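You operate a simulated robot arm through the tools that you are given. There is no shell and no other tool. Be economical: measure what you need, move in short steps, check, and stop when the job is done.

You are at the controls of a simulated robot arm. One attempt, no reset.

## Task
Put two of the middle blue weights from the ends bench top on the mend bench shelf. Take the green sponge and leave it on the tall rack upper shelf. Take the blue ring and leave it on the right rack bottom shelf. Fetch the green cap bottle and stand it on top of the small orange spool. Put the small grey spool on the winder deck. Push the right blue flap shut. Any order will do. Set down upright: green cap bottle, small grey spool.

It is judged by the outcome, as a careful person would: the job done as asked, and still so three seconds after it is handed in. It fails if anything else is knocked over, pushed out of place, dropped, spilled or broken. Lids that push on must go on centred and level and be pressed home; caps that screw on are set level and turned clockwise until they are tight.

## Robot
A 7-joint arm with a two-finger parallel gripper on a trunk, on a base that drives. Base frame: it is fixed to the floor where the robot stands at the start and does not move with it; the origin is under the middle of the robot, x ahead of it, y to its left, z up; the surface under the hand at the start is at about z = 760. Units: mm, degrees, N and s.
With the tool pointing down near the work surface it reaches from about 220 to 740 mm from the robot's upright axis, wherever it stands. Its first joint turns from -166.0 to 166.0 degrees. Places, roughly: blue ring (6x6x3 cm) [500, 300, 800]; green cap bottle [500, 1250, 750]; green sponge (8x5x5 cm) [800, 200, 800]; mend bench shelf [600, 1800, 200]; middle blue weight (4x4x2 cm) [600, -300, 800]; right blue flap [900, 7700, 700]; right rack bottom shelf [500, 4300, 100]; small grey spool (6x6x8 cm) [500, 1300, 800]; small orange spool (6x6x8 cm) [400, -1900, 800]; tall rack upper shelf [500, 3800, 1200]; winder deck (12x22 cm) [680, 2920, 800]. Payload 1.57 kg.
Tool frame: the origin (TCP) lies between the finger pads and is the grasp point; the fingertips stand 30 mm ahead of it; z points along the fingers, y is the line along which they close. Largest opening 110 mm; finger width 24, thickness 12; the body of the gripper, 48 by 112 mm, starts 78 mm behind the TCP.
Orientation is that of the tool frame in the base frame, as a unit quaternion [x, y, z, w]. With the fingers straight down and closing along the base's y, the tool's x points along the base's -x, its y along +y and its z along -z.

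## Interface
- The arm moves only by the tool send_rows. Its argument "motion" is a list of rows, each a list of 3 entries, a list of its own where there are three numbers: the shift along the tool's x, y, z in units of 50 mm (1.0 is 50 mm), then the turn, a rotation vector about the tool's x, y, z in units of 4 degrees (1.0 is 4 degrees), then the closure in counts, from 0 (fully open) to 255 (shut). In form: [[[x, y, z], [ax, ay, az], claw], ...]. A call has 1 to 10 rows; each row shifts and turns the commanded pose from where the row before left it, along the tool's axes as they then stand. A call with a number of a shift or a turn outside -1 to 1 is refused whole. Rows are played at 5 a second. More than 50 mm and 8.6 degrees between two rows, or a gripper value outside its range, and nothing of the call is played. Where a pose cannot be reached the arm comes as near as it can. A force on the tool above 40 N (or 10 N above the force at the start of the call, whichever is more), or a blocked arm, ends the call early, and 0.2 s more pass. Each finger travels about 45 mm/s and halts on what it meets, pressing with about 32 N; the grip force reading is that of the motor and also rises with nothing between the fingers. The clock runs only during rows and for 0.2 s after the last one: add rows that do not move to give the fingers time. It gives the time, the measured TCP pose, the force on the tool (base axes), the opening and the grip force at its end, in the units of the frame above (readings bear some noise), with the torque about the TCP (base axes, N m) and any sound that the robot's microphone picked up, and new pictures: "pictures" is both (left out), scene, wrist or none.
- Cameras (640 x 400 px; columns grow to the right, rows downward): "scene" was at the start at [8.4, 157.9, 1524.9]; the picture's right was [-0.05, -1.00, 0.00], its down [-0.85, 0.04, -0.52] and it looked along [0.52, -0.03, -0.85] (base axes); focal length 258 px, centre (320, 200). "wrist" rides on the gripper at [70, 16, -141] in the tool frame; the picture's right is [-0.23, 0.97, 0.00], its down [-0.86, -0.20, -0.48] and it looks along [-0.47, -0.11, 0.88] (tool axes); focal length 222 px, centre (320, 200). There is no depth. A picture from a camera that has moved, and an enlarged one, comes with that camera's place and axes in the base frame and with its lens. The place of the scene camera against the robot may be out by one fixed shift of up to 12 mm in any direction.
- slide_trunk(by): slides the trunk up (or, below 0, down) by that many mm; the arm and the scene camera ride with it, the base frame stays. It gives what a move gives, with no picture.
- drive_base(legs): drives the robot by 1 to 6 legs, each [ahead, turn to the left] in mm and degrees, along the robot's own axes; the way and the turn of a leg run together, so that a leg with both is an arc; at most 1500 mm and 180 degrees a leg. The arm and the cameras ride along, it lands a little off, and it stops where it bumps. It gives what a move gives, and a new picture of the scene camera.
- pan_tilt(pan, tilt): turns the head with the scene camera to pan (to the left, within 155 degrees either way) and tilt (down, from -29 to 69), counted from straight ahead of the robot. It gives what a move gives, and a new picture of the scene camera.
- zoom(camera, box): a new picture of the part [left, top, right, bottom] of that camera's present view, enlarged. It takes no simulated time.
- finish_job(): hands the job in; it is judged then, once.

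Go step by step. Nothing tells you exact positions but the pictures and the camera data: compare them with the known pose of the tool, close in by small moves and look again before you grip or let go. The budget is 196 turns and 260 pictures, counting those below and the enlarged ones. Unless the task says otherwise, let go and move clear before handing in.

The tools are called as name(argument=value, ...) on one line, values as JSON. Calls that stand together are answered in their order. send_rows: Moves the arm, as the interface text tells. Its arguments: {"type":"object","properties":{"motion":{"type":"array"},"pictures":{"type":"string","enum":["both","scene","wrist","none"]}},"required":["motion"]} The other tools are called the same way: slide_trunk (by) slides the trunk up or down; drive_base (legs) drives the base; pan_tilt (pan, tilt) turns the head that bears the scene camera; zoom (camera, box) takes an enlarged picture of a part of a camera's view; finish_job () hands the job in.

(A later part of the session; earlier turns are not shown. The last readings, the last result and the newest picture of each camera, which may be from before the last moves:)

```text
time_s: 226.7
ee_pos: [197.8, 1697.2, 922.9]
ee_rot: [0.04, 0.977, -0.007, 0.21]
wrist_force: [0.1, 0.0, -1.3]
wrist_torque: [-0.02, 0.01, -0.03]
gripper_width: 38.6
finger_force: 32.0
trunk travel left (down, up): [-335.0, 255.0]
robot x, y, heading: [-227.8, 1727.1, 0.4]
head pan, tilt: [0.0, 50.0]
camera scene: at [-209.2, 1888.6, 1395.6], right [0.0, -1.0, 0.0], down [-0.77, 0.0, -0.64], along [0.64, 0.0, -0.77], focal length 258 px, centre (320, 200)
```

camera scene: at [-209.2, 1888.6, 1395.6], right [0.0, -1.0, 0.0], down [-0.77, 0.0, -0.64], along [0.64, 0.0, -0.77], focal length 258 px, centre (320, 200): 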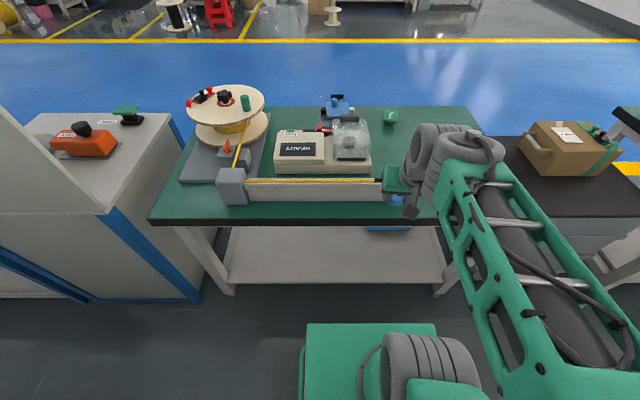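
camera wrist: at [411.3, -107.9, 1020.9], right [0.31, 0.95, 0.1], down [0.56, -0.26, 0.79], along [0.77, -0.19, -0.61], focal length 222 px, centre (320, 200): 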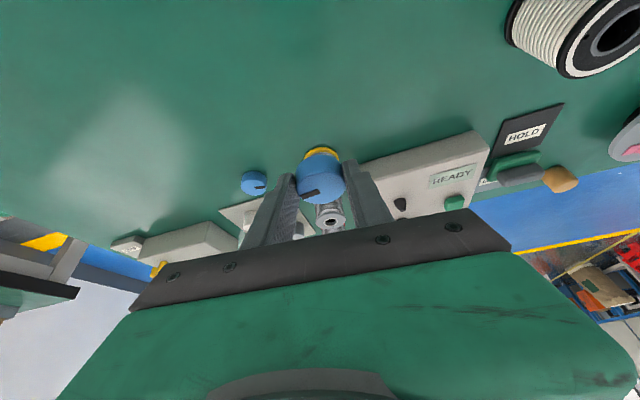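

I'll back off slightly, lower the trunk in front of the shelf, then look.

drive_base(legs=[[-40, 0]])

slide_trunk(by=-325)

send_rows(motion=[[[0.2, 0, 0.45], [0, -1, 0], 255], [[0.2, 0, 0.45], [0, -1, 0], 255], [[0.3, 0, 0.5], [0, -1, 0], 255], [[0.3, 0, 0.5], [0, -1, 0], 255], [[0.3, 0, 0.5], [0, 0, 0], 255], [[0.35, 0, 0.5], [0, 0, 0], 255], [[0.35, 0, 0.5], [0, 0, 0], 255], [[0, 0, 0], [0, 0, 0], 255]], pictures="both")

```text
time_s: 227.6
ee_pos: [157.3, 1696.6, 924.0]
ee_rot: [0.04, 0.977, -0.007, 0.21]
wrist_force: [-0.5, -0.6, -1.5]
wrist_torque: [-0.04, 0.02, 0.0]
gripper_width: 38.5
finger_force: 32.2
trunk travel left (down, up): [-335.0, 255.0]
robot x, y, heading: [-264.0, 1725.7, 0.2]
head pan, tilt: [0.0, 50.0]
camera scene: at [-248.9, 1888.4, 1395.6], right [0.01, -1.0, 0.0], down [-0.77, 0.0, -0.64], along [0.64, 0.0, -0.77], focal length 258 px, centre (320, 200)
```

scene: 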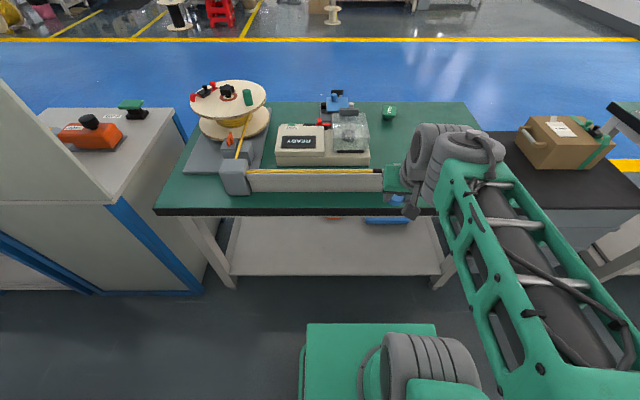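

```text
time_s: 230.8
ee_pos: [158.1, 1695.5, 598.9]
ee_rot: [0.04, 0.977, -0.008, 0.208]
wrist_force: [-0.8, 0.0, -1.6]
wrist_torque: [-0.01, 0.0, 0.03]
gripper_width: 38.4
finger_force: 32.3
trunk travel left (down, up): [-10.0, 580.0]
robot x, y, heading: [-262.8, 1727.6, 0.2]
head pan, tilt: [0.0, 50.0]
```

```text
time_s: 232.6
ee_pos: [171.8, 1694.5, 402.8]
ee_rot: [0.038, 0.938, -0.013, 0.345]
wrist_force: [0.0, -0.8, -1.5]
wrist_torque: [0.01, 0.04, 0.01]
gripper_width: 38.6
finger_force: 32.1
trunk travel left (down, up): [-10.0, 580.0]
robot x, y, heading: [-266.8, 1723.0, 0.3]
head pan, tilt: [0.0, 50.0]
camera scene: at [-249.1, 1888.4, 1070.6], right [0.01, -1.0, 0.0], down [-0.77, 0.0, -0.64], along [0.64, 0.0, -0.77], focal length 258 px, centre (320, 200)
camera wrist: at [30.0, 1721.6, 464.6], right [0.25, 0.96, 0.15], down [0.33, -0.23, 0.92], along [0.91, -0.18, -0.37], focal length 222 px, centre (320, 200)
```

scene: 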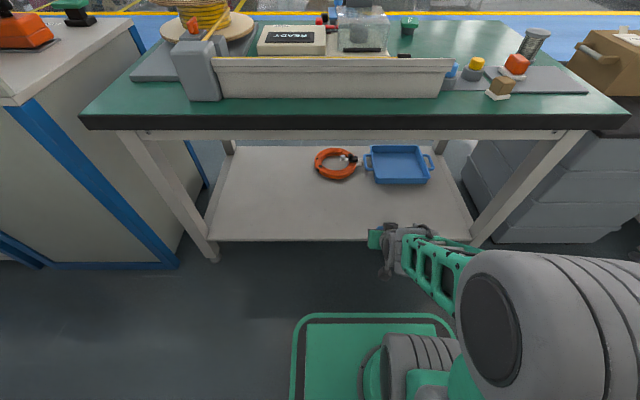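
wrist: 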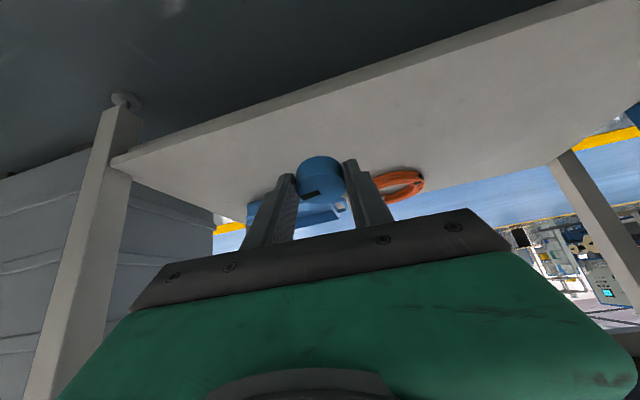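

Shelf top is about z 199 with free space in front of the tray and coil. Moving the weight in.

send_rows(motion=[[[-0.2, 0, 0.6], [0, 0, 0], 255], [[-0.25, 0, 0.82], [0, 0, 0], 255], [[-0.25, 0, 0.82], [0, 0, 0], 255], [[-0.25, 0, 0.82], [0, 0, 0], 255], [[-0.25, 0, 0.82], [0, 0, 0], 255], [[-0.25, 0, 0.82], [0, 0, 0], 255], [[0, 0, 0], [0, 0, 0], 255]], pictures="both")

```text
time_s: 234.2
ee_pos: [379.6, 1679.2, 271.0]
ee_rot: [0.038, 0.938, -0.013, 0.344]
wrist_force: [0.2, -0.3, -2.9]
wrist_torque: [-0.01, 0.04, 0.0]
gripper_width: 38.6
finger_force: 31.5
trunk travel left (down, up): [-10.0, 580.0]
robot x, y, heading: [-268.3, 1727.0, 0.5]
head pan, tilt: [0.0, 50.0]
camera scene: at [-249.0, 1888.4, 1070.6], right [0.01, -1.0, 0.0], down [-0.77, 0.0, -0.64], along [0.64, 0.0, -0.77], focal length 258 px, centre (320, 200)
camera wrist: at [238.1, 1705.6, 333.1], right [0.25, 0.96, 0.15], down [0.33, -0.23, 0.92], along [0.91, -0.18, -0.37], focal length 222 px, centre (320, 200)
```

scene: 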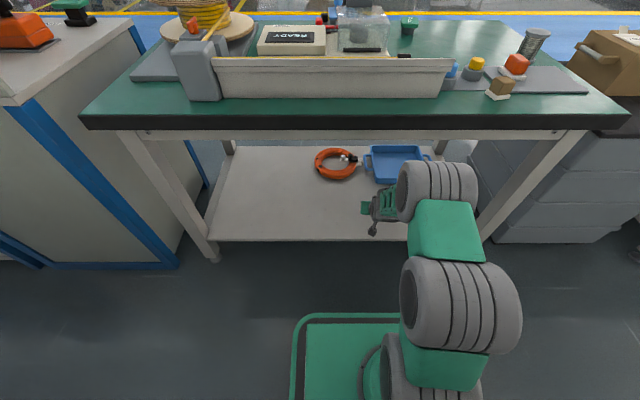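
wrist: 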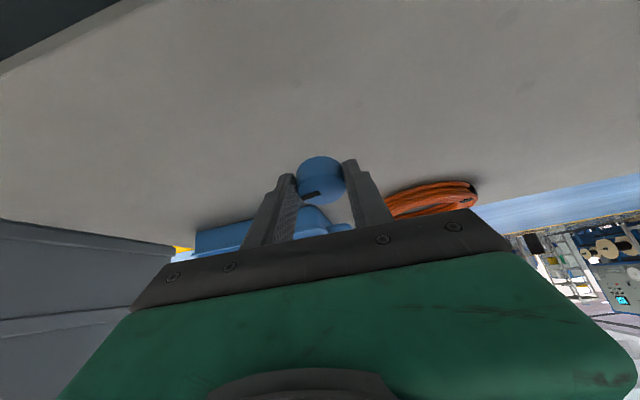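

send_rows(motion=[[[0.13, 0, 0.153], [0, 0, 0], 255], [[0.13, 0, 0.153], [0, 0, 0], 255], [[0.1, 0, 0.115], [0, 0, 0], 255], [[0.04, 0, 0.046], [0, 0, 0], 255], [[0.04, 0, 0.046], [0, 0, 0], 255], [[0.04, 0, 0.046], [0, 0, 0], 255], [[0.04, 0, 0.046], [0, 0, 0], 255], [[0, 0, 0], [0, 0, 0], 255]], pictures="wrist")

```text
time_s: 236.0
ee_pos: [380.6, 1678.8, 231.9]
ee_rot: [0.038, 0.938, -0.013, 0.345]
wrist_force: [-7.3, 0.5, 16.0]
wrist_torque: [0.0, 0.27, 0.01]
gripper_width: 38.6
finger_force: 32.0
trunk travel left (down, up): [-10.0, 580.0]
robot x, y, heading: [-264.2, 1723.3, 0.6]
head pan, tilt: [0.0, 50.0]
camera wrist: at [237.4, 1704.6, 293.6], right [0.25, 0.96, 0.15], down [0.32, -0.23, 0.92], along [0.91, -0.18, -0.37], focal length 222 px, centre (320, 200)
```

wrist: 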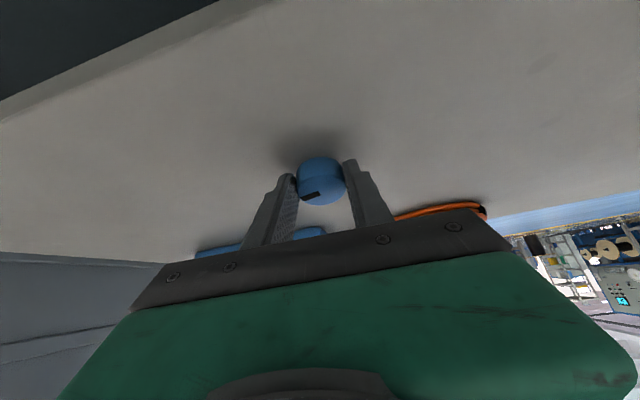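

Contact. Release and draw back along the fingers, then up the way I came.

send_rows(motion=[[[0, 0, 0], [0, 0, 0], 150], [[0, 0, 0], [0, 0, 0], 90], [[0, 0, 0], [0, 0, 0], 90], [[0, 0, 0], [0, 0, 0], 90], [[0, 0, -0.4], [0, 0, 0], 90], [[0, 0, -0.8], [0, 0, 0], 90], [[0.2, 0, -0.8], [0, 0, 0], 90], [[0.25, 0, -0.82], [0, 0, 0], 90], [[0.25, 0, -0.82], [0, 0, 0], 90], [[0.25, 0, -0.82], [0, 0, 0], 90]], pictures="wrist")

```text
time_s: 238.2
ee_pos: [199.8, 1692.6, 370.1]
ee_rot: [0.038, 0.939, -0.013, 0.343]
wrist_force: [0.3, -0.2, 1.1]
wrist_torque: [0.02, 0.0, -0.01]
gripper_width: 71.2
finger_force: 0.1
trunk travel left (down, up): [-10.0, 580.0]
robot x, y, heading: [-268.2, 1727.0, 0.3]
head pan, tilt: [0.0, 50.0]
camera wrist: at [57.5, 1719.0, 432.4], right [0.25, 0.96, 0.15], down [0.33, -0.23, 0.92], along [0.91, -0.18, -0.37], focal length 222 px, centre (320, 200)
```

wrist: 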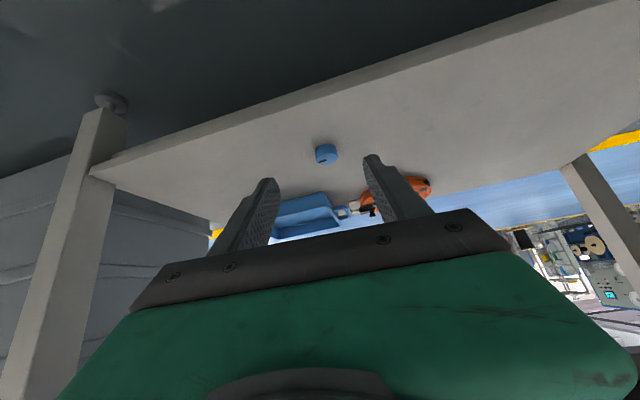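

Weight 1 is on the shelf. Back for the second weight (W1).

send_rows(motion=[[[0.62, 0, -0.52], [0, 0, 0], 0], [[0, 0, 0], [0, 0, 0], 0]], pictures="none")

slide_trunk(by=325)

drive_base(legs=[[0, -90], [1425, 0], [0, 90], [140, 0]])

```text
time_s: 238.8
ee_pos: [157.8, 1695.5, 370.2]
ee_rot: [0.038, 0.938, -0.014, 0.343]
wrist_force: [-0.4, -0.2, -0.3]
wrist_torque: [-0.04, -0.02, 0.01]
gripper_width: 110.1
finger_force: 0.1
trunk travel left (down, up): [-10.0, 580.0]
robot x, y, heading: [-264.4, 1728.8, 0.0]
head pan, tilt: [0.0, 50.0]
```

```text
time_s: 242.0
ee_pos: [158.3, 1695.8, 694.7]
ee_rot: [0.039, 0.938, -0.014, 0.344]
wrist_force: [-0.2, 0.8, 0.6]
wrist_torque: [0.02, 0.02, 0.01]
gripper_width: 110.1
finger_force: 0.0
trunk travel left (down, up): [-335.0, 255.0]
robot x, y, heading: [-266.4, 1728.9, 0.6]
head pan, tilt: [0.0, 50.0]
```

```text
time_s: 257.5
ee_pos: [254.7, 286.4, 688.9]
ee_rot: [0.043, 0.942, -0.014, 0.333]
wrist_force: [-9.1, -1.5, 6.6]
wrist_torque: [0.24, -0.07, 0.44]
gripper_width: 108.2
finger_force: 0.1
trunk travel left (down, up): [-335.0, 255.0]
robot x, y, heading: [-158.0, 317.9, -0.7]
head pan, tilt: [0.0, 50.0]
stopped in leg 4: the force on the tool passed its limit at 147 N (the readings are from after the stop); the commanded pose is now the measured one
camera scene: at [-142.0, 482.0, 1395.3], right [-0.01, -1.0, 0.0], down [-0.77, 0.01, -0.64], along [0.64, -0.01, -0.77], focal length 258 px, centre (320, 200)
```

scene: 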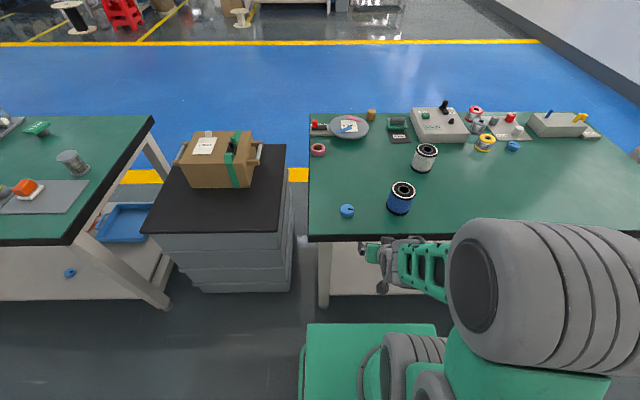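

The hand was too low and touched the bench edge; nothing on top moved. I'll back off and raise the hand.

drive_base(legs=[[-90, 0]])

send_rows(motion=[[[-0.6, 0, -0.73], [0, 0, 0], 0], [[-0.6, 0, -0.73], [0, 0, 0], 0], [[-0.6, 0, -0.73], [0, 0, 0], 0], [[-0.6, 0, -0.73], [0, 0, 0], 0], [[0, 0, 0], [0, 1, 0], 0], [[0, 0, 0], [0, 1, 0], 0], [[0, 0, 0], [0, 1, 0], 0], [[0, 0, 0], [0, 0, 0], 0]], pictures="none")

drive_base(legs=[[160, 0]])

```text
time_s: 258.6
ee_pos: [166.3, 287.5, 687.5]
ee_rot: [0.042, 0.942, -0.014, 0.333]
wrist_force: [-0.6, -0.5, 0.3]
wrist_torque: [0.01, 0.03, -0.01]
gripper_width: 109.9
finger_force: 0.1
trunk travel left (down, up): [-335.0, 255.0]
robot x, y, heading: [-247.1, 325.4, -0.3]
head pan, tilt: [0.0, 50.0]
camera scene: at [-231.2, 482.9, 1395.6], right [-0.01, -1.0, 0.0], down [-0.77, 0.0, -0.64], along [0.64, 0.0, -0.77], focal length 258 px, centre (320, 200)
```

scene: 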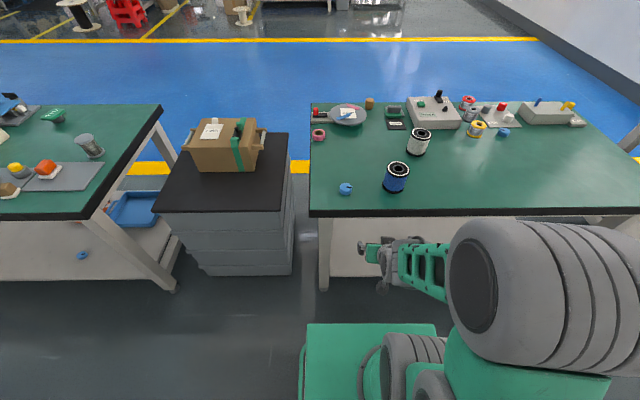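

```text
time_s: 260.4
ee_pos: [167.3, 287.4, 878.2]
ee_rot: [0.043, 0.971, -0.008, 0.234]
wrist_force: [-0.2, -0.2, 0.6]
wrist_torque: [0.0, -0.01, -0.03]
gripper_width: 110.1
finger_force: 0.1
trunk travel left (down, up): [-335.0, 255.0]
robot x, y, heading: [-250.7, 319.4, -0.1]
head pan, tilt: [0.0, 50.0]
```

```text
time_s: 261.9
ee_pos: [328.4, 285.6, 878.2]
ee_rot: [0.044, 0.971, -0.008, 0.233]
wrist_force: [0.9, 0.2, -0.2]
wrist_torque: [0.03, 0.01, -0.01]
gripper_width: 110.0
finger_force: 0.0
trunk travel left (down, up): [-335.0, 255.0]
robot x, y, heading: [-89.1, 321.4, -0.6]
head pan, tilt: [0.0, 50.0]
camera scene: at [-70.6, 481.7, 1395.6], right [-0.01, -1.0, 0.0], down [-0.77, 0.01, -0.64], along [0.64, -0.01, -0.77], focal length 258 px, centre (320, 200)
```

scene: 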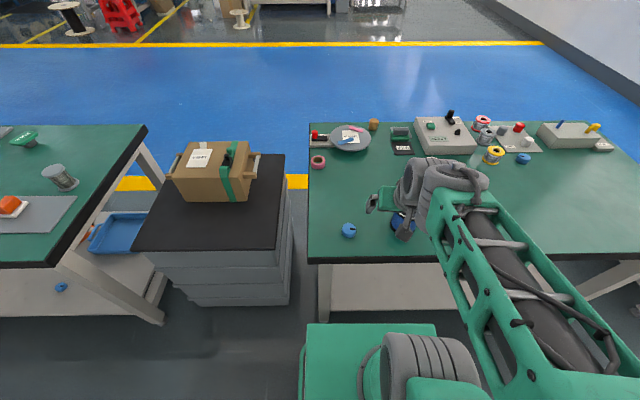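

send_rows(motion=[[[-0.3, 0, -0.55], [0, 0, 0], 0], [[0, 0.9, 0], [0, 0, 0], 0], [[0, 0.9, 0], [0, 0, 0], 0], [[0, 0.3, 0], [0, 0, 0], 0], [[0, 0, 0], [0, 0, 0], 0]], pictures="both")

zoom(camera="wrist", box=[240, 20, 400, 140])

```text
time_s: 263.1
ee_pos: [338.7, 389.4, 910.2]
ee_rot: [0.044, 0.971, -0.009, 0.233]
wrist_force: [-1.2, 0.0, -0.6]
wrist_torque: [-0.03, 0.0, 0.01]
gripper_width: 109.9
finger_force: 0.1
trunk travel left (down, up): [-335.0, 255.0]
robot x, y, heading: [-86.6, 319.8, -0.7]
head pan, tilt: [0.0, 50.0]
camera scene: at [-70.3, 481.7, 1395.6], right [-0.01, -1.0, 0.0], down [-0.77, 0.01, -0.64], along [0.64, -0.01, -0.77], focal length 258 px, centre (320, 200)
camera wrist: at [214.5, 415.4, 1004.1], right [0.29, 0.95, 0.11], down [0.52, -0.25, 0.81], along [0.8, -0.18, -0.57], focal length 222 px, centre (320, 200)
```

scene: 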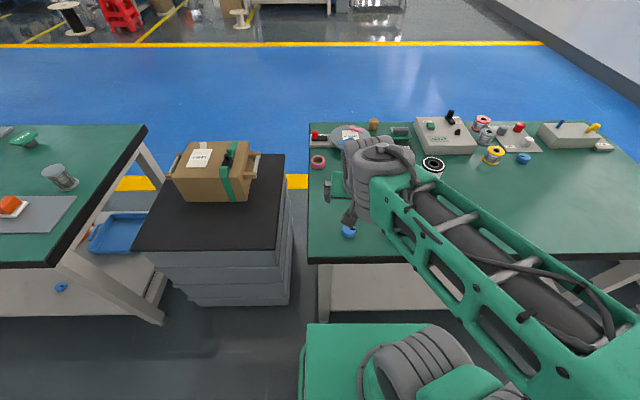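
wrist: 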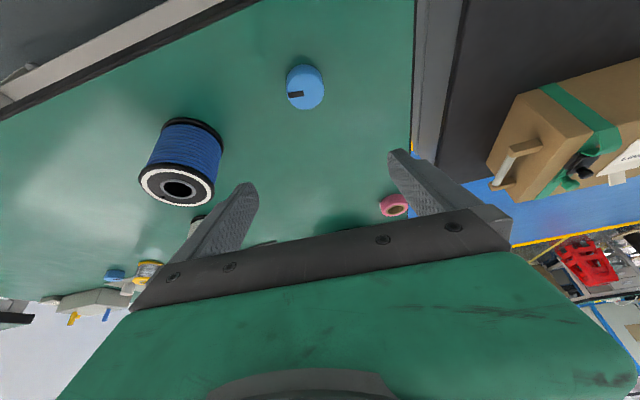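

```text
3.33 times, centred on (320, 80) of wrist
camera zoom: at [214.5, 415.4, 1004.1], right [0.29, 0.95, 0.11], down [0.52, -0.25, 0.81], along [0.8, -0.18, -0.57], focal length 740 px, centre (320, 600)
```

zoom: 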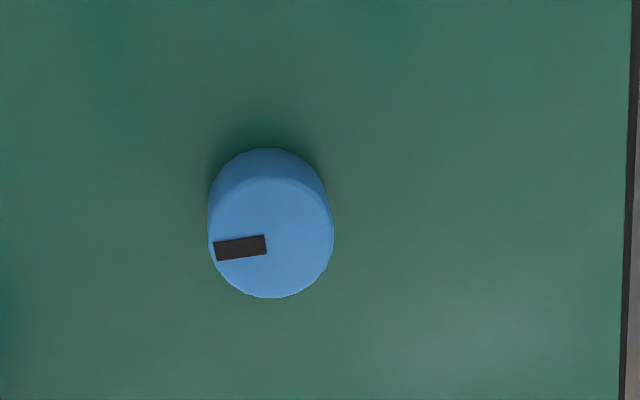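

send_rows(motion=[[[0.4, -0.02, 0.6], [0, 0, 0], 0], [[0.4, -0.02, 0.6], [0, 0, 0], 0], [[0.35, -0.01, 0.5], [0, 0, 0], 0], [[0, 0, 0], [0, 0, 0], 0]], pictures="wrist")

zoom(camera="wrist", box=[220, 80, 420, 230])

```text
time_s: 264.1
ee_pos: [324.0, 389.3, 806.6]
ee_rot: [0.044, 0.971, -0.009, 0.233]
wrist_force: [-0.2, -0.1, 0.5]
wrist_torque: [0.0, 0.05, -0.01]
gripper_width: 109.7
finger_force: 0.0
trunk travel left (down, up): [-335.0, 255.0]
robot x, y, heading: [-90.5, 320.6, -0.6]
head pan, tilt: [0.0, 50.0]
camera wrist: at [200.9, 414.6, 900.5], right [0.29, 0.95, 0.11], down [0.52, -0.25, 0.81], along [0.8, -0.18, -0.57], focal length 222 px, centre (320, 200)
```

wrist: 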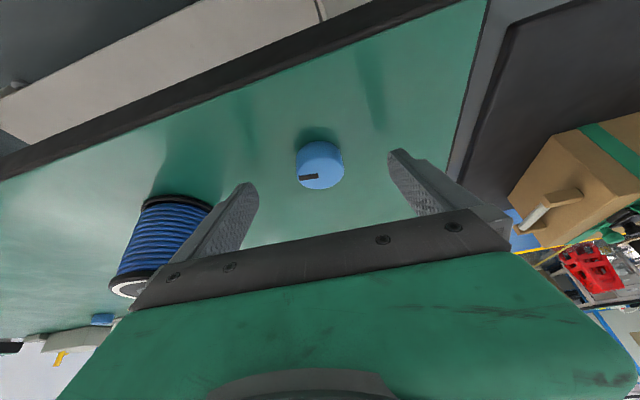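

```text
2.67 times, centred on (320, 155) of wrist
camera zoom: at [200.9, 414.6, 900.5], right [0.29, 0.95, 0.11], down [0.52, -0.25, 0.81], along [0.8, -0.18, -0.57], focal length 592 px, centre (320, 320)
```

zoom: 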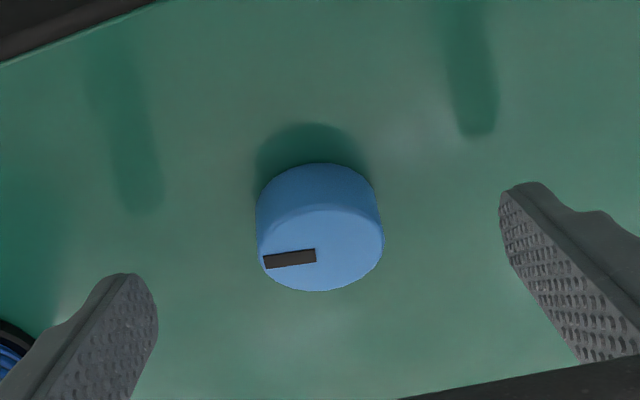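

send_rows(motion=[[[0.07, 0, 0.14], [0, 0, 0], 0], [[0.06, -0.01, 0.12], [0, 0, 0], 0], [[0, 0, 0], [0, 0, 0], 255], [[0, 0, 0], [0, 0, 0], 255], [[0, 0, 0], [0, 0, 0], 255], [[0, 0, 0], [0, 0, 0], 255], [[0, 0, 0], [0, 0, 0], 255], [[0, 0, 0], [0, 0, 0], 255], [[-0.05, 0, -0.1], [0, 0, 0], 255], [[-0.1, 0, -0.22], [0, 0, 0], 255]], pictures="wrist")

```text
time_s: 266.2
ee_pos: [324.4, 388.9, 810.5]
ee_rot: [0.044, 0.972, -0.009, 0.233]
wrist_force: [1.1, 0.1, -2.0]
wrist_torque: [-0.02, 0.04, 0.02]
gripper_width: 38.7
finger_force: 31.7
trunk travel left (down, up): [-335.0, 255.0]
robot x, y, heading: [-87.9, 323.1, -0.5]
head pan, tilt: [0.0, 50.0]
camera wrist: at [200.0, 414.1, 904.2], right [0.29, 0.95, 0.11], down [0.53, -0.25, 0.81], along [0.8, -0.18, -0.57], focal length 222 px, centre (320, 200)
```

wrist: 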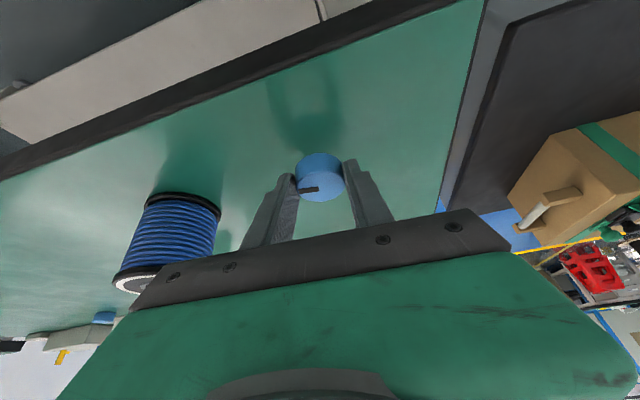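

send_rows(motion=[[[-0.2, 0, -0.45], [0, 0, 0], 255], [[-0.26, 0, -0.54], [0, 0, 0], 255], [[-0.26, 0, -0.54], [0, 0, 0], 255], [[-0.26, 0, -0.54], [0, 0, 0], 255], [[0, 0, 0], [0, 0, 0], 255]], pictures="none")

drive_base(legs=[[-180, 0], [0, 90.5], [1440, 0], [0, -90]])

slide_trunk(by=-325)

```text
time_s: 267.4
ee_pos: [323.0, 389.9, 924.6]
ee_rot: [0.044, 0.971, -0.01, 0.233]
wrist_force: [0.0, -0.7, -1.6]
wrist_torque: [0.01, 0.0, -0.02]
gripper_width: 38.8
finger_force: 31.5
trunk travel left (down, up): [-335.0, 255.0]
robot x, y, heading: [-88.9, 320.5, -0.5]
head pan, tilt: [0.0, 50.0]
```

```text
time_s: 283.3
ee_pos: [167.4, 1841.3, 925.2]
ee_rot: [0.04, 0.971, -0.008, 0.234]
wrist_force: [-0.1, 0.5, -2.1]
wrist_torque: [0.04, 0.04, 0.02]
gripper_width: 38.7
finger_force: 32.0
trunk travel left (down, up): [-335.0, 255.0]
robot x, y, heading: [-241.4, 1769.0, -0.1]
head pan, tilt: [0.0, 50.0]
camera scene: at [-225.0, 1930.2, 1395.6], right [0.0, -1.0, 0.0], down [-0.77, 0.0, -0.64], along [0.64, 0.0, -0.77], focal length 258 px, centre (320, 200)
```

scene: 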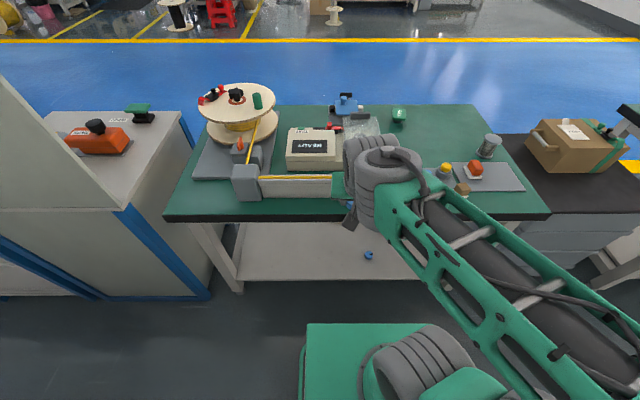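

```text
time_s: 286.5
ee_pos: [167.6, 1842.1, 599.8]
ee_rot: [0.04, 0.972, -0.008, 0.233]
wrist_force: [0.0, -1.1, -1.9]
wrist_torque: [0.01, 0.06, 0.01]
gripper_width: 38.5
finger_force: 32.4
trunk travel left (down, up): [-10.0, 580.0]
robot x, y, heading: [-238.9, 1769.4, 0.1]
head pan, tilt: [0.0, 50.0]
```

send_rows(motion=[[[0.2, 0, 0.45], [0, -0.85, 0], 255], [[0.25, 0, 0.5], [0, -0.85, 0], 255], [[0.3, 0, 0.5], [0, -0.85, 0], 255], [[0.3, 0, 0.5], [0, -0.7, 0], 255], [[0.3, 0, 0.5], [0, 0, 0], 255], [[0.35, 0, 0.5], [0, 0, 0], 255], [[0.35, 0, 0.5], [0, 0, 0], 255], [[0, 0, 0], [0, 0, 0], 255]], pictures="none")

send_rows(motion=[[[-0.2, 0, 0.6], [0, 0, 0], 255], [[-0.25, 0, 0.82], [0, 0, 0], 255], [[-0.25, 0, 0.82], [0, 0, 0], 255], [[-0.25, 0, 0.82], [0, 0, 0], 255], [[-0.25, 0, 0.82], [0, 0, 0], 255], [[-0.25, 0, 0.82], [0, 0, 0], 255], [[0, 0, 0], [0, 0, 0], 255]], pictures="both")

```text
time_s: 288.3
ee_pos: [187.6, 1841.7, 401.2]
ee_rot: [0.038, 0.939, -0.012, 0.341]
wrist_force: [-0.5, -0.2, -3.2]
wrist_torque: [0.02, 0.05, -0.02]
gripper_width: 38.5
finger_force: 31.7
trunk travel left (down, up): [-10.0, 580.0]
robot x, y, heading: [-242.2, 1773.6, 0.1]
head pan, tilt: [0.0, 50.0]
```

```text
time_s: 289.9
ee_pos: [393.2, 1828.5, 267.2]
ee_rot: [0.037, 0.939, -0.012, 0.342]
wrist_force: [0.0, 1.0, -1.6]
wrist_torque: [-0.01, 0.04, 0.03]
gripper_width: 38.4
finger_force: 31.9
trunk travel left (down, up): [-10.0, 580.0]
robot x, y, heading: [-245.0, 1765.4, 0.1]
head pan, tilt: [0.0, 50.0]
camera scene: at [-225.0, 1930.2, 1070.6], right [0.0, -1.0, 0.0], down [-0.77, 0.0, -0.64], along [0.64, 0.0, -0.77], focal length 258 px, centre (320, 200)
camera wrist: at [250.9, 1853.5, 329.5], right [0.25, 0.96, 0.15], down [0.33, -0.23, 0.92], along [0.91, -0.18, -0.37], focal length 222 px, centre (320, 200)
```

scene: 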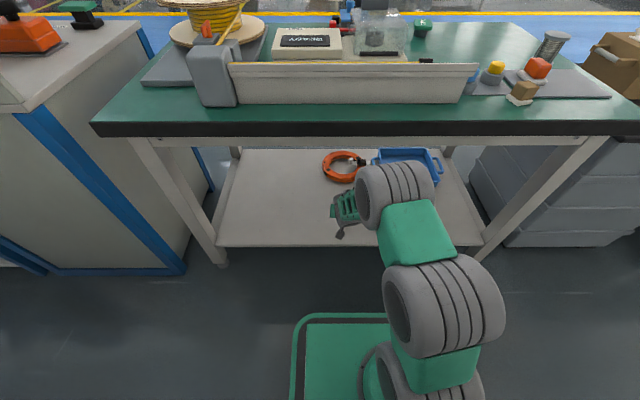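
wrist: 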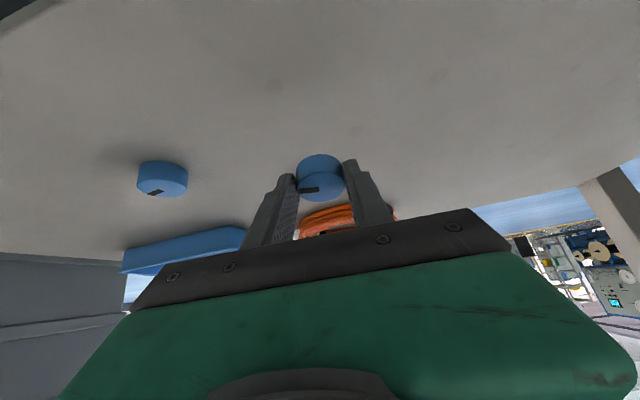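

send_rows(motion=[[[0.13, 0, 0.153], [0, 0, 0], 255], [[0.13, 0, 0.153], [0, 0, 0], 255], [[0.08, 0, 0.1], [0, 0, 0], 255], [[0.04, 0, 0.046], [0, 0, 0], 255], [[0.04, 0, 0.046], [0, 0, 0], 255], [[0.04, 0, 0.046], [0, 0, 0], 255], [[0, 0, 0], [0, 0, 0], 255]], pictures="none")

```text
time_s: 291.5
ee_pos: [393.4, 1826.0, 234.0]
ee_rot: [0.038, 0.938, -0.012, 0.345]
wrist_force: [-7.0, -1.9, 17.6]
wrist_torque: [-0.08, 0.23, 0.04]
gripper_width: 38.5
finger_force: 32.2
trunk travel left (down, up): [-10.0, 580.0]
robot x, y, heading: [-242.3, 1769.0, -0.0]
head pan, tilt: [0.0, 50.0]
```

send_rows(motion=[[[0, 0, 0], [0, 0, 0], 150], [[0, 0, 0], [0, 0, 0], 90], [[0, 0, 0], [0, 0, 0], 90], [[0, 0, 0], [0, 0, 0], 90], [[0, 0, -0.4], [0, 0, 0], 90], [[0, 0, -0.8], [0, 0, 0], 90], [[0.2, 0, -0.8], [0, 0, 0], 90], [[0.25, 0, -0.82], [0, 0, 0], 90], [[0.25, 0, -0.82], [0, 0, 0], 90], [[0.25, 0, -0.82], [0, 0, 0], 90]], pictures="wrist")

send_rows(motion=[[[0.62, 0, -0.52], [0, 0, 0], 0], [[0.3, 0, -0.25], [0, 0, 0], 0], [[0, 0, 0], [0, 0, 0], 0]], pictures="none")

slide_trunk(by=325)

```text
time_s: 293.7
ee_pos: [213.3, 1841.4, 371.9]
ee_rot: [0.039, 0.939, -0.013, 0.341]
wrist_force: [0.0, -0.1, -0.3]
wrist_torque: [0.0, -0.02, -0.03]
gripper_width: 71.2
finger_force: 0.1
trunk travel left (down, up): [-10.0, 580.0]
robot x, y, heading: [-243.0, 1767.6, 0.2]
head pan, tilt: [0.0, 50.0]
camera wrist: at [70.5, 1867.0, 434.3], right [0.25, 0.96, 0.15], down [0.33, -0.23, 0.92], along [0.91, -0.18, -0.37], focal length 222 px, centre (320, 200)
```

wrist: 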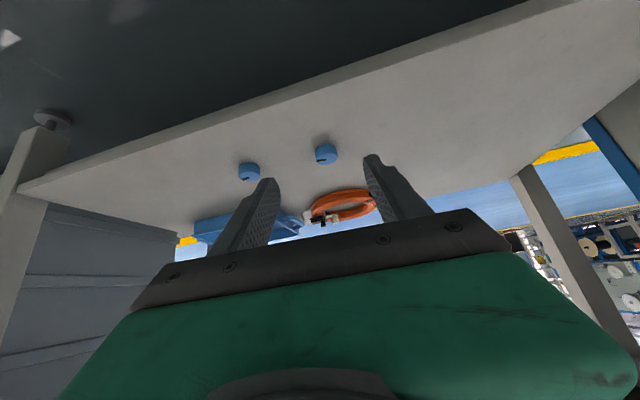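

```text
time_s: 294.5
ee_pos: [155.4, 1844.1, 372.4]
ee_rot: [0.039, 0.939, -0.013, 0.342]
wrist_force: [0.2, -0.1, 0.2]
wrist_torque: [0.03, -0.02, -0.03]
gripper_width: 110.0
finger_force: 0.0
trunk travel left (down, up): [-10.0, 580.0]
robot x, y, heading: [-241.6, 1769.2, -0.0]
head pan, tilt: [0.0, 50.0]
```

```text
time_s: 297.8
ee_pos: [154.0, 1843.6, 697.0]
ee_rot: [0.038, 0.939, -0.013, 0.343]
wrist_force: [0.4, 0.1, -0.8]
wrist_torque: [0.01, 0.04, -0.01]
gripper_width: 110.0
finger_force: 0.0
trunk travel left (down, up): [-335.0, 255.0]
robot x, y, heading: [-241.8, 1769.4, 0.1]
head pan, tilt: [0.0, 50.0]
```

Both weights are on the shelf. Next the grey spool: raise the hand and go to it.

send_rows(motion=[[[-0.6, 0, -0.73], [0, 0, 0], 0], [[-0.6, 0, -0.73], [0, 0, 0], 0], [[-0.6, 0, -0.73], [0, 0, 0], 0], [[-0.6, 0, -0.73], [0, 0, 0], 0], [[-0.6, 0, -0.73], [0, 0, 0], 0], [[0, 0, 0], [0, 0, 0], 0]], pictures="none")

drive_base(legs=[[0, -90], [480, 0], [0, 90], [150, 0]])

pan_tilt(pan=-10, tilt=45)

```text
time_s: 299.4
ee_pos: [146.1, 1840.1, 898.5]
ee_rot: [0.026, 0.951, -0.042, 0.305]
wrist_force: [-0.7, -0.3, 0.1]
wrist_torque: [-0.02, 0.0, 0.0]
gripper_width: 110.1
finger_force: 0.1
trunk travel left (down, up): [-335.0, 255.0]
robot x, y, heading: [-241.0, 1767.8, 0.0]
head pan, tilt: [0.0, 50.0]
stopped in row 6: the arm was blocked; the commanded pose is now the measured one
```

```text
time_s: 310.7
ee_pos: [310.0, 1354.7, 900.4]
ee_rot: [0.034, 0.95, -0.044, 0.306]
wrist_force: [-0.1, -0.2, -0.2]
wrist_torque: [0.03, 0.0, 0.01]
gripper_width: 109.9
finger_force: 0.0
trunk travel left (down, up): [-335.0, 255.0]
robot x, y, heading: [-81.2, 1290.2, -1.0]
head pan, tilt: [0.0, 50.0]
camera scene: at [-59.9, 1450.6, 1395.6], right [-0.02, -1.0, 0.0], down [-0.77, 0.01, -0.64], along [0.64, -0.01, -0.77], focal length 258 px, centre (320, 200)
```

scene: 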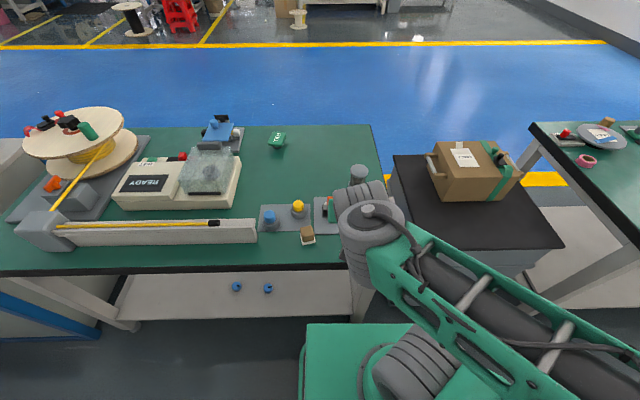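

```text
time_s: 311.4
ee_pos: [311.7, 1354.4, 899.5]
ee_rot: [0.036, 0.951, -0.046, 0.305]
wrist_force: [0.5, -0.6, -0.6]
wrist_torque: [0.0, 0.01, -0.03]
gripper_width: 110.1
finger_force: 0.0
trunk travel left (down, up): [-335.0, 255.0]
robot x, y, heading: [-79.5, 1289.2, -1.1]
head pan, tilt: [-10.0, 45.0]
camera scene: at [-56.8, 1436.5, 1402.5], right [-0.19, -0.98, 0.0], down [-0.69, 0.13, -0.71], along [0.69, -0.13, -0.71], focal length 258 px, centre (320, 200)
```

scene: 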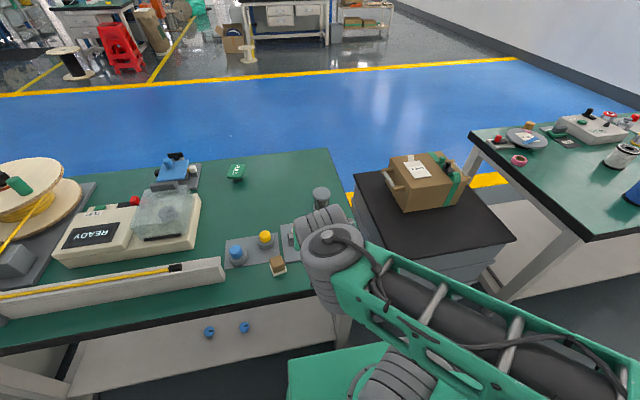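

I'll tilt the hand to about 60° so the fingers can take the spool around its core.

send_rows(motion=[[[0, -0.2, 0], [-0.2, -1, 0], 0], [[0, -0.2, 0], [-0.2, -1, 0], 0], [[0, -0.2, 0], [-0.2, -1, 0], 0], [[0, -0.1, 0], [-0.2, -1, 0], 0], [[0, 0, 0], [-0.2, -1, 0], 0], [[0, 0, 0], [-0.15, -1, 0], 0], [[0, 0, 0], [0, 0, 0], 0]], pictures="both")

zoom(camera="wrist", box=[220, 80, 420, 230])

```text
time_s: 312.2
ee_pos: [292.6, 1327.0, 832.2]
ee_rot: [-0.022, 0.946, -0.086, 0.312]
wrist_force: [0.5, -0.3, -1.2]
wrist_torque: [0.01, 0.0, 0.0]
gripper_width: 109.9
finger_force: 0.2
trunk travel left (down, up): [-335.0, 255.0]
robot x, y, heading: [-83.4, 1289.2, -1.1]
head pan, tilt: [-10.0, 45.0]
stopped in row 4: the arm was blocked; the commanded pose is now the measured one
camera scene: at [-56.7, 1436.7, 1403.4], right [-0.19, -0.98, 0.0], down [-0.69, 0.14, -0.71], along [0.69, -0.14, -0.71], focal length 258 px, centre (320, 200)
camera wrist: at [152.8, 1356.5, 900.3], right [0.2, 0.98, -0.04], down [0.4, -0.04, 0.91], along [0.89, -0.19, -0.4], focal length 222 px, centre (320, 200)
```

scene: 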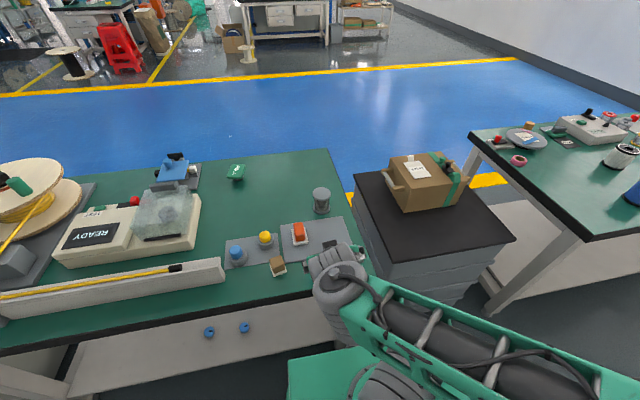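
wrist: 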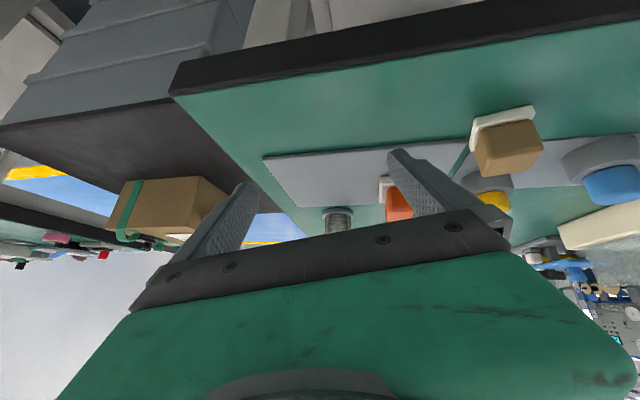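

```text
2.67 times, centred on (320, 155) of wrist
camera zoom: at [152.8, 1356.5, 900.3], right [0.2, 0.98, -0.04], down [0.4, -0.04, 0.91], along [0.89, -0.19, -0.4], focal length 592 px, centre (320, 320)
```

zoom: 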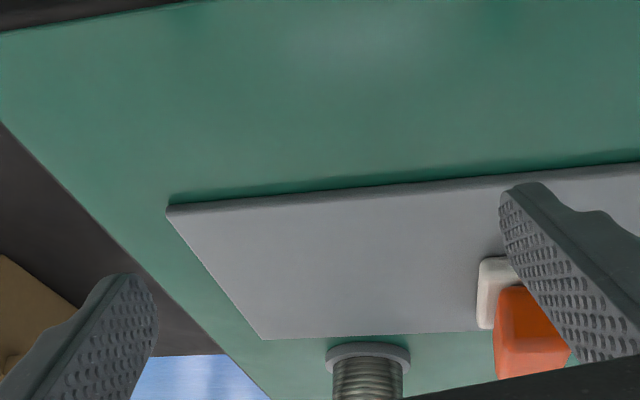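

send_rows(motion=[[[-0.73, -0.05, 0.13], [0, 0, 0], 0], [[-0.73, -0.05, 0.13], [0, 0, 0], 0], [[-0.73, -0.05, 0.13], [0, 0, 0], 0], [[0, 0, 0], [-0.52, -0.93, 0], 0], [[0, 0, 0], [-0.52, -0.93, 0], 0], [[0, 0, 0], [-0.52, -0.93, 0], 0], [[0, 0, 0], [-0.52, -0.93, 0], 0], [[0, 0, 0], [-0.52, -0.93, 0], 0], [[0, 0, 0], [-0.52, -0.93, 0], 0], [[0, 0, 0], [0, 0, 0], 0]], pictures="wrist")

```text
time_s: 314.4
ee_pos: [393.0, 1326.0, 884.6]
ee_rot: [-0.067, 0.87, 0.023, 0.489]
wrist_force: [0.5, 0.3, 0.8]
wrist_torque: [0.0, -0.02, -0.02]
gripper_width: 110.1
finger_force: 0.1
trunk travel left (down, up): [-335.0, 255.0]
robot x, y, heading: [-81.0, 1287.5, -0.9]
head pan, tilt: [-10.0, 45.0]
camera wrist: at [234.9, 1318.5, 899.1], right [-0.02, 0.99, 0.17], down [0.06, -0.17, 0.98], along [1.0, 0.03, -0.06], focal length 222 px, centre (320, 200)
```

wrist: 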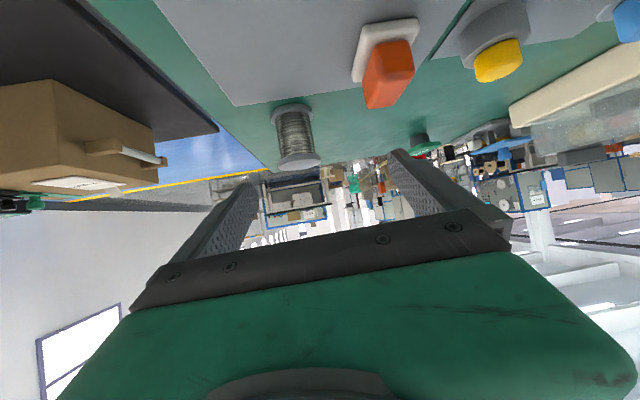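

Wrist view puts the spool at about [525,1307], z 760–830. Levelling and approaching in front of it.

send_rows(motion=[[[0, 0, 0], [0.75, 0, 0.65], 40], [[0, 0, 0], [0.75, 0, 0.65], 40], [[0.61, -0.19, 0.6], [0, 0, 0], 40], [[0.5, -0.19, 0.6], [0, 0, 0], 40], [[0, 0, 0], [0, 0, 0], 40]], pictures="wrist")

zoom(camera="wrist", box=[220, 80, 420, 230])

```text
time_s: 315.6
ee_pos: [413.6, 1305.8, 808.0]
ee_rot: [-0.002, 0.872, 0.0, 0.49]
wrist_force: [-0.7, -0.2, -0.1]
wrist_torque: [-0.01, -0.02, -0.04]
gripper_width: 92.7
finger_force: 0.1
trunk travel left (down, up): [-335.0, 255.0]
robot x, y, heading: [-81.8, 1291.3, -0.9]
head pan, tilt: [-10.0, 45.0]
camera wrist: at [256.8, 1321.0, 821.4], right [0.12, 0.97, 0.19], down [0.04, -0.2, 0.98], along [0.99, -0.11, -0.06], focal length 222 px, centre (320, 200)
```

wrist: 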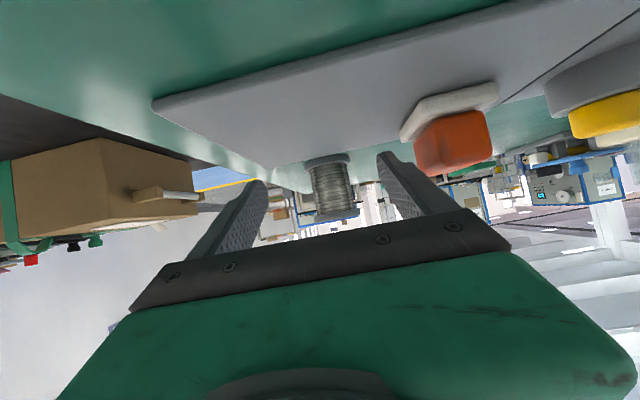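

```text
2.67 times, centred on (320, 155) of wrist
camera zoom: at [256.8, 1321.0, 821.4], right [0.12, 0.97, 0.19], down [0.04, -0.2, 0.98], along [0.99, -0.11, -0.06], focal length 592 px, centre (320, 320)
```

zoom: 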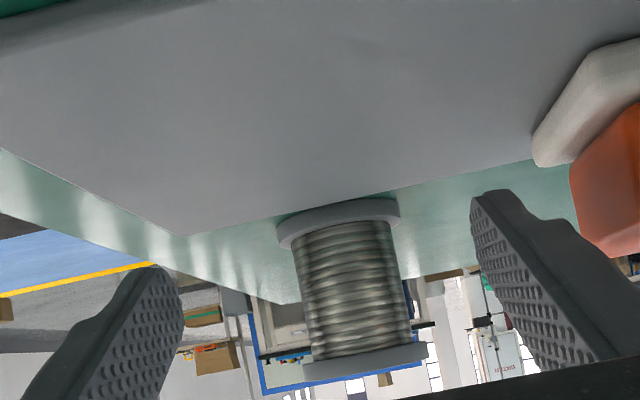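

send_rows(motion=[[[-0.28, 0.02, 0.65], [0, 0, 0], 40], [[-0.28, 0.02, 0.65], [0, 0, 0], 40], [[-0.28, 0.02, 0.65], [0, 0, 0], 40], [[0, 0, 0], [0, 0, 0], 40]], pictures="wrist")

```text
time_s: 316.6
ee_pos: [520.2, 1308.8, 793.2]
ee_rot: [-0.002, 0.872, -0.001, 0.49]
wrist_force: [0.2, -0.7, 0.5]
wrist_torque: [0.02, -0.03, 0.02]
gripper_width: 92.5
finger_force: 0.1
trunk travel left (down, up): [-335.0, 255.0]
robot x, y, heading: [-78.9, 1290.9, -0.9]
head pan, tilt: [-10.0, 45.0]
camera wrist: at [363.7, 1323.8, 807.1], right [0.12, 0.97, 0.19], down [0.04, -0.2, 0.98], along [0.99, -0.11, -0.06], focal length 222 px, centre (320, 200)
```

wrist: 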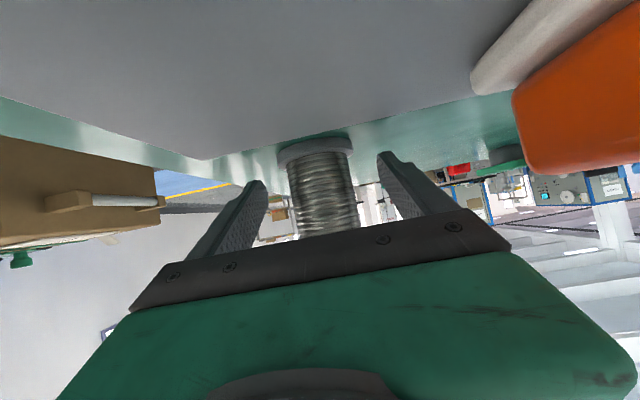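

send_rows(motion=[[[0, 0, 0], [0, 0, 0], 255], [[0, 0, 0], [0, 0, 0], 255], [[0, 0, 0], [0, 0, 0], 255], [[0, 0, 0], [0, 0, 0], 255], [[0, 0, 0], [0, 0, 0], 255], [[0, 0, 0], [0, 0, 0], 255], [[-0.13, 0, -0.08], [0, 0, 0], 255], [[-0.25, 0, -0.16], [0, 0, 0], 255], [[0, 0, 0], [0, 0, 0], 255]], pictures="wrist")

```text
time_s: 318.6
ee_pos: [519.2, 1308.5, 814.9]
ee_rot: [-0.001, 0.872, -0.001, 0.489]
wrist_force: [0.2, 0.3, -0.7]
wrist_torque: [0.0, 0.02, 0.03]
gripper_width: 45.5
finger_force: 31.3
trunk travel left (down, up): [-335.0, 255.0]
robot x, y, heading: [-78.8, 1289.5, -1.0]
head pan, tilt: [-10.0, 45.0]
camera wrist: at [362.4, 1323.2, 828.9], right [0.12, 0.97, 0.19], down [0.04, -0.2, 0.98], along [0.99, -0.11, -0.06], focal length 222 px, centre (320, 200)
```

wrist: 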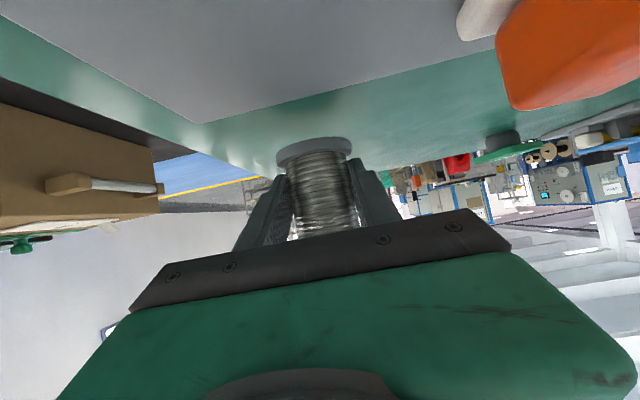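

Spool held by its core. Lift, draw back, and drive toward the winder to look at it.

send_rows(motion=[[[-0.5, 0, -0.3], [0, 0, 0], 255], [[-0.63, 0, -0.38], [0, 0, 0], 255], [[-0.63, 0, -0.38], [0, 0, 0], 255], [[0.3, 0, -0.5], [0, 0, 0], 255], [[0.4, 0, -0.64], [0, 0, 0], 255], [[0.4, 0, -0.64], [0, 0, 0], 255], [[0.4, 0, -0.64], [0, 0, 0], 255], [[0, 0, 0], [0, 0, 0], 255]], pictures="none")

drive_base(legs=[[-80, 0], [0, 91], [900, 0]])

pan_tilt(pan=-45, tilt=30)

```text
time_s: 320.6
ee_pos: [366.6, 1302.7, 858.8]
ee_rot: [-0.002, 0.903, -0.012, 0.429]
wrist_force: [0.7, -0.1, -1.3]
wrist_torque: [-0.02, 0.02, 0.04]
gripper_width: 45.4
finger_force: 31.6
trunk travel left (down, up): [-335.0, 255.0]
robot x, y, heading: [-78.3, 1289.6, -0.9]
head pan, tilt: [-10.0, 45.0]
stopped in row 8: the arm was blocked; the commanded pose is now the measured one
```

```text
time_s: 329.9
ee_pos: [-163.2, 2648.5, 856.4]
ee_rot: [0.642, -0.636, -0.295, -0.311]
wrist_force: [0.5, 1.0, -2.0]
wrist_torque: [0.0, 0.01, 0.0]
gripper_width: 45.2
finger_force: 32.2
trunk travel left (down, up): [-335.0, 255.0]
robot x, y, heading: [-150.6, 2207.8, 89.4]
head pan, tilt: [-10.0, 45.0]
camera scene: at [-287.7, 2231.5, 1402.5], right [0.98, -0.19, 0.0], down [-0.13, -0.69, -0.71], along [0.13, 0.69, -0.71], focal length 258 px, centre (320, 200)
```

scene: 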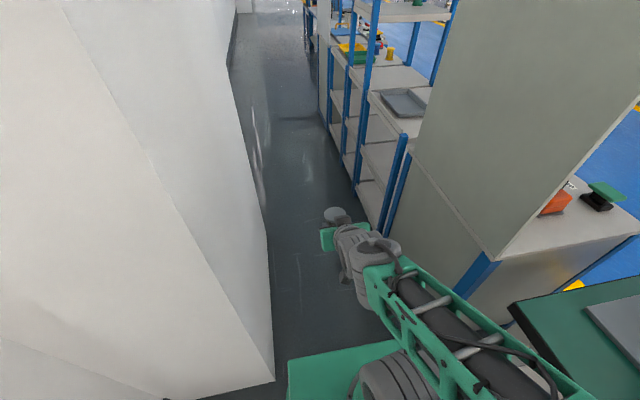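

```text
time_s: 330.9
ee_pos: [-162.7, 2648.8, 855.9]
ee_rot: [0.642, -0.635, -0.295, -0.31]
wrist_force: [0.9, 0.4, -0.9]
wrist_torque: [-0.01, 0.01, 0.0]
gripper_width: 45.3
finger_force: 31.8
trunk travel left (down, up): [-335.0, 255.0]
robot x, y, heading: [-147.5, 2204.2, 89.4]
head pan, tilt: [-45.0, 30.0]
camera scene: at [-238.1, 2214.9, 1425.1], right [0.7, -0.72, 0.0], down [-0.36, -0.35, -0.87], along [0.62, 0.6, -0.5], focal length 258 px, centre (320, 200)
```

scene: 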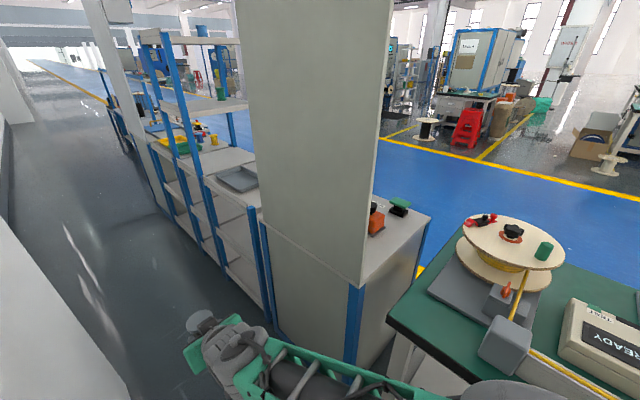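

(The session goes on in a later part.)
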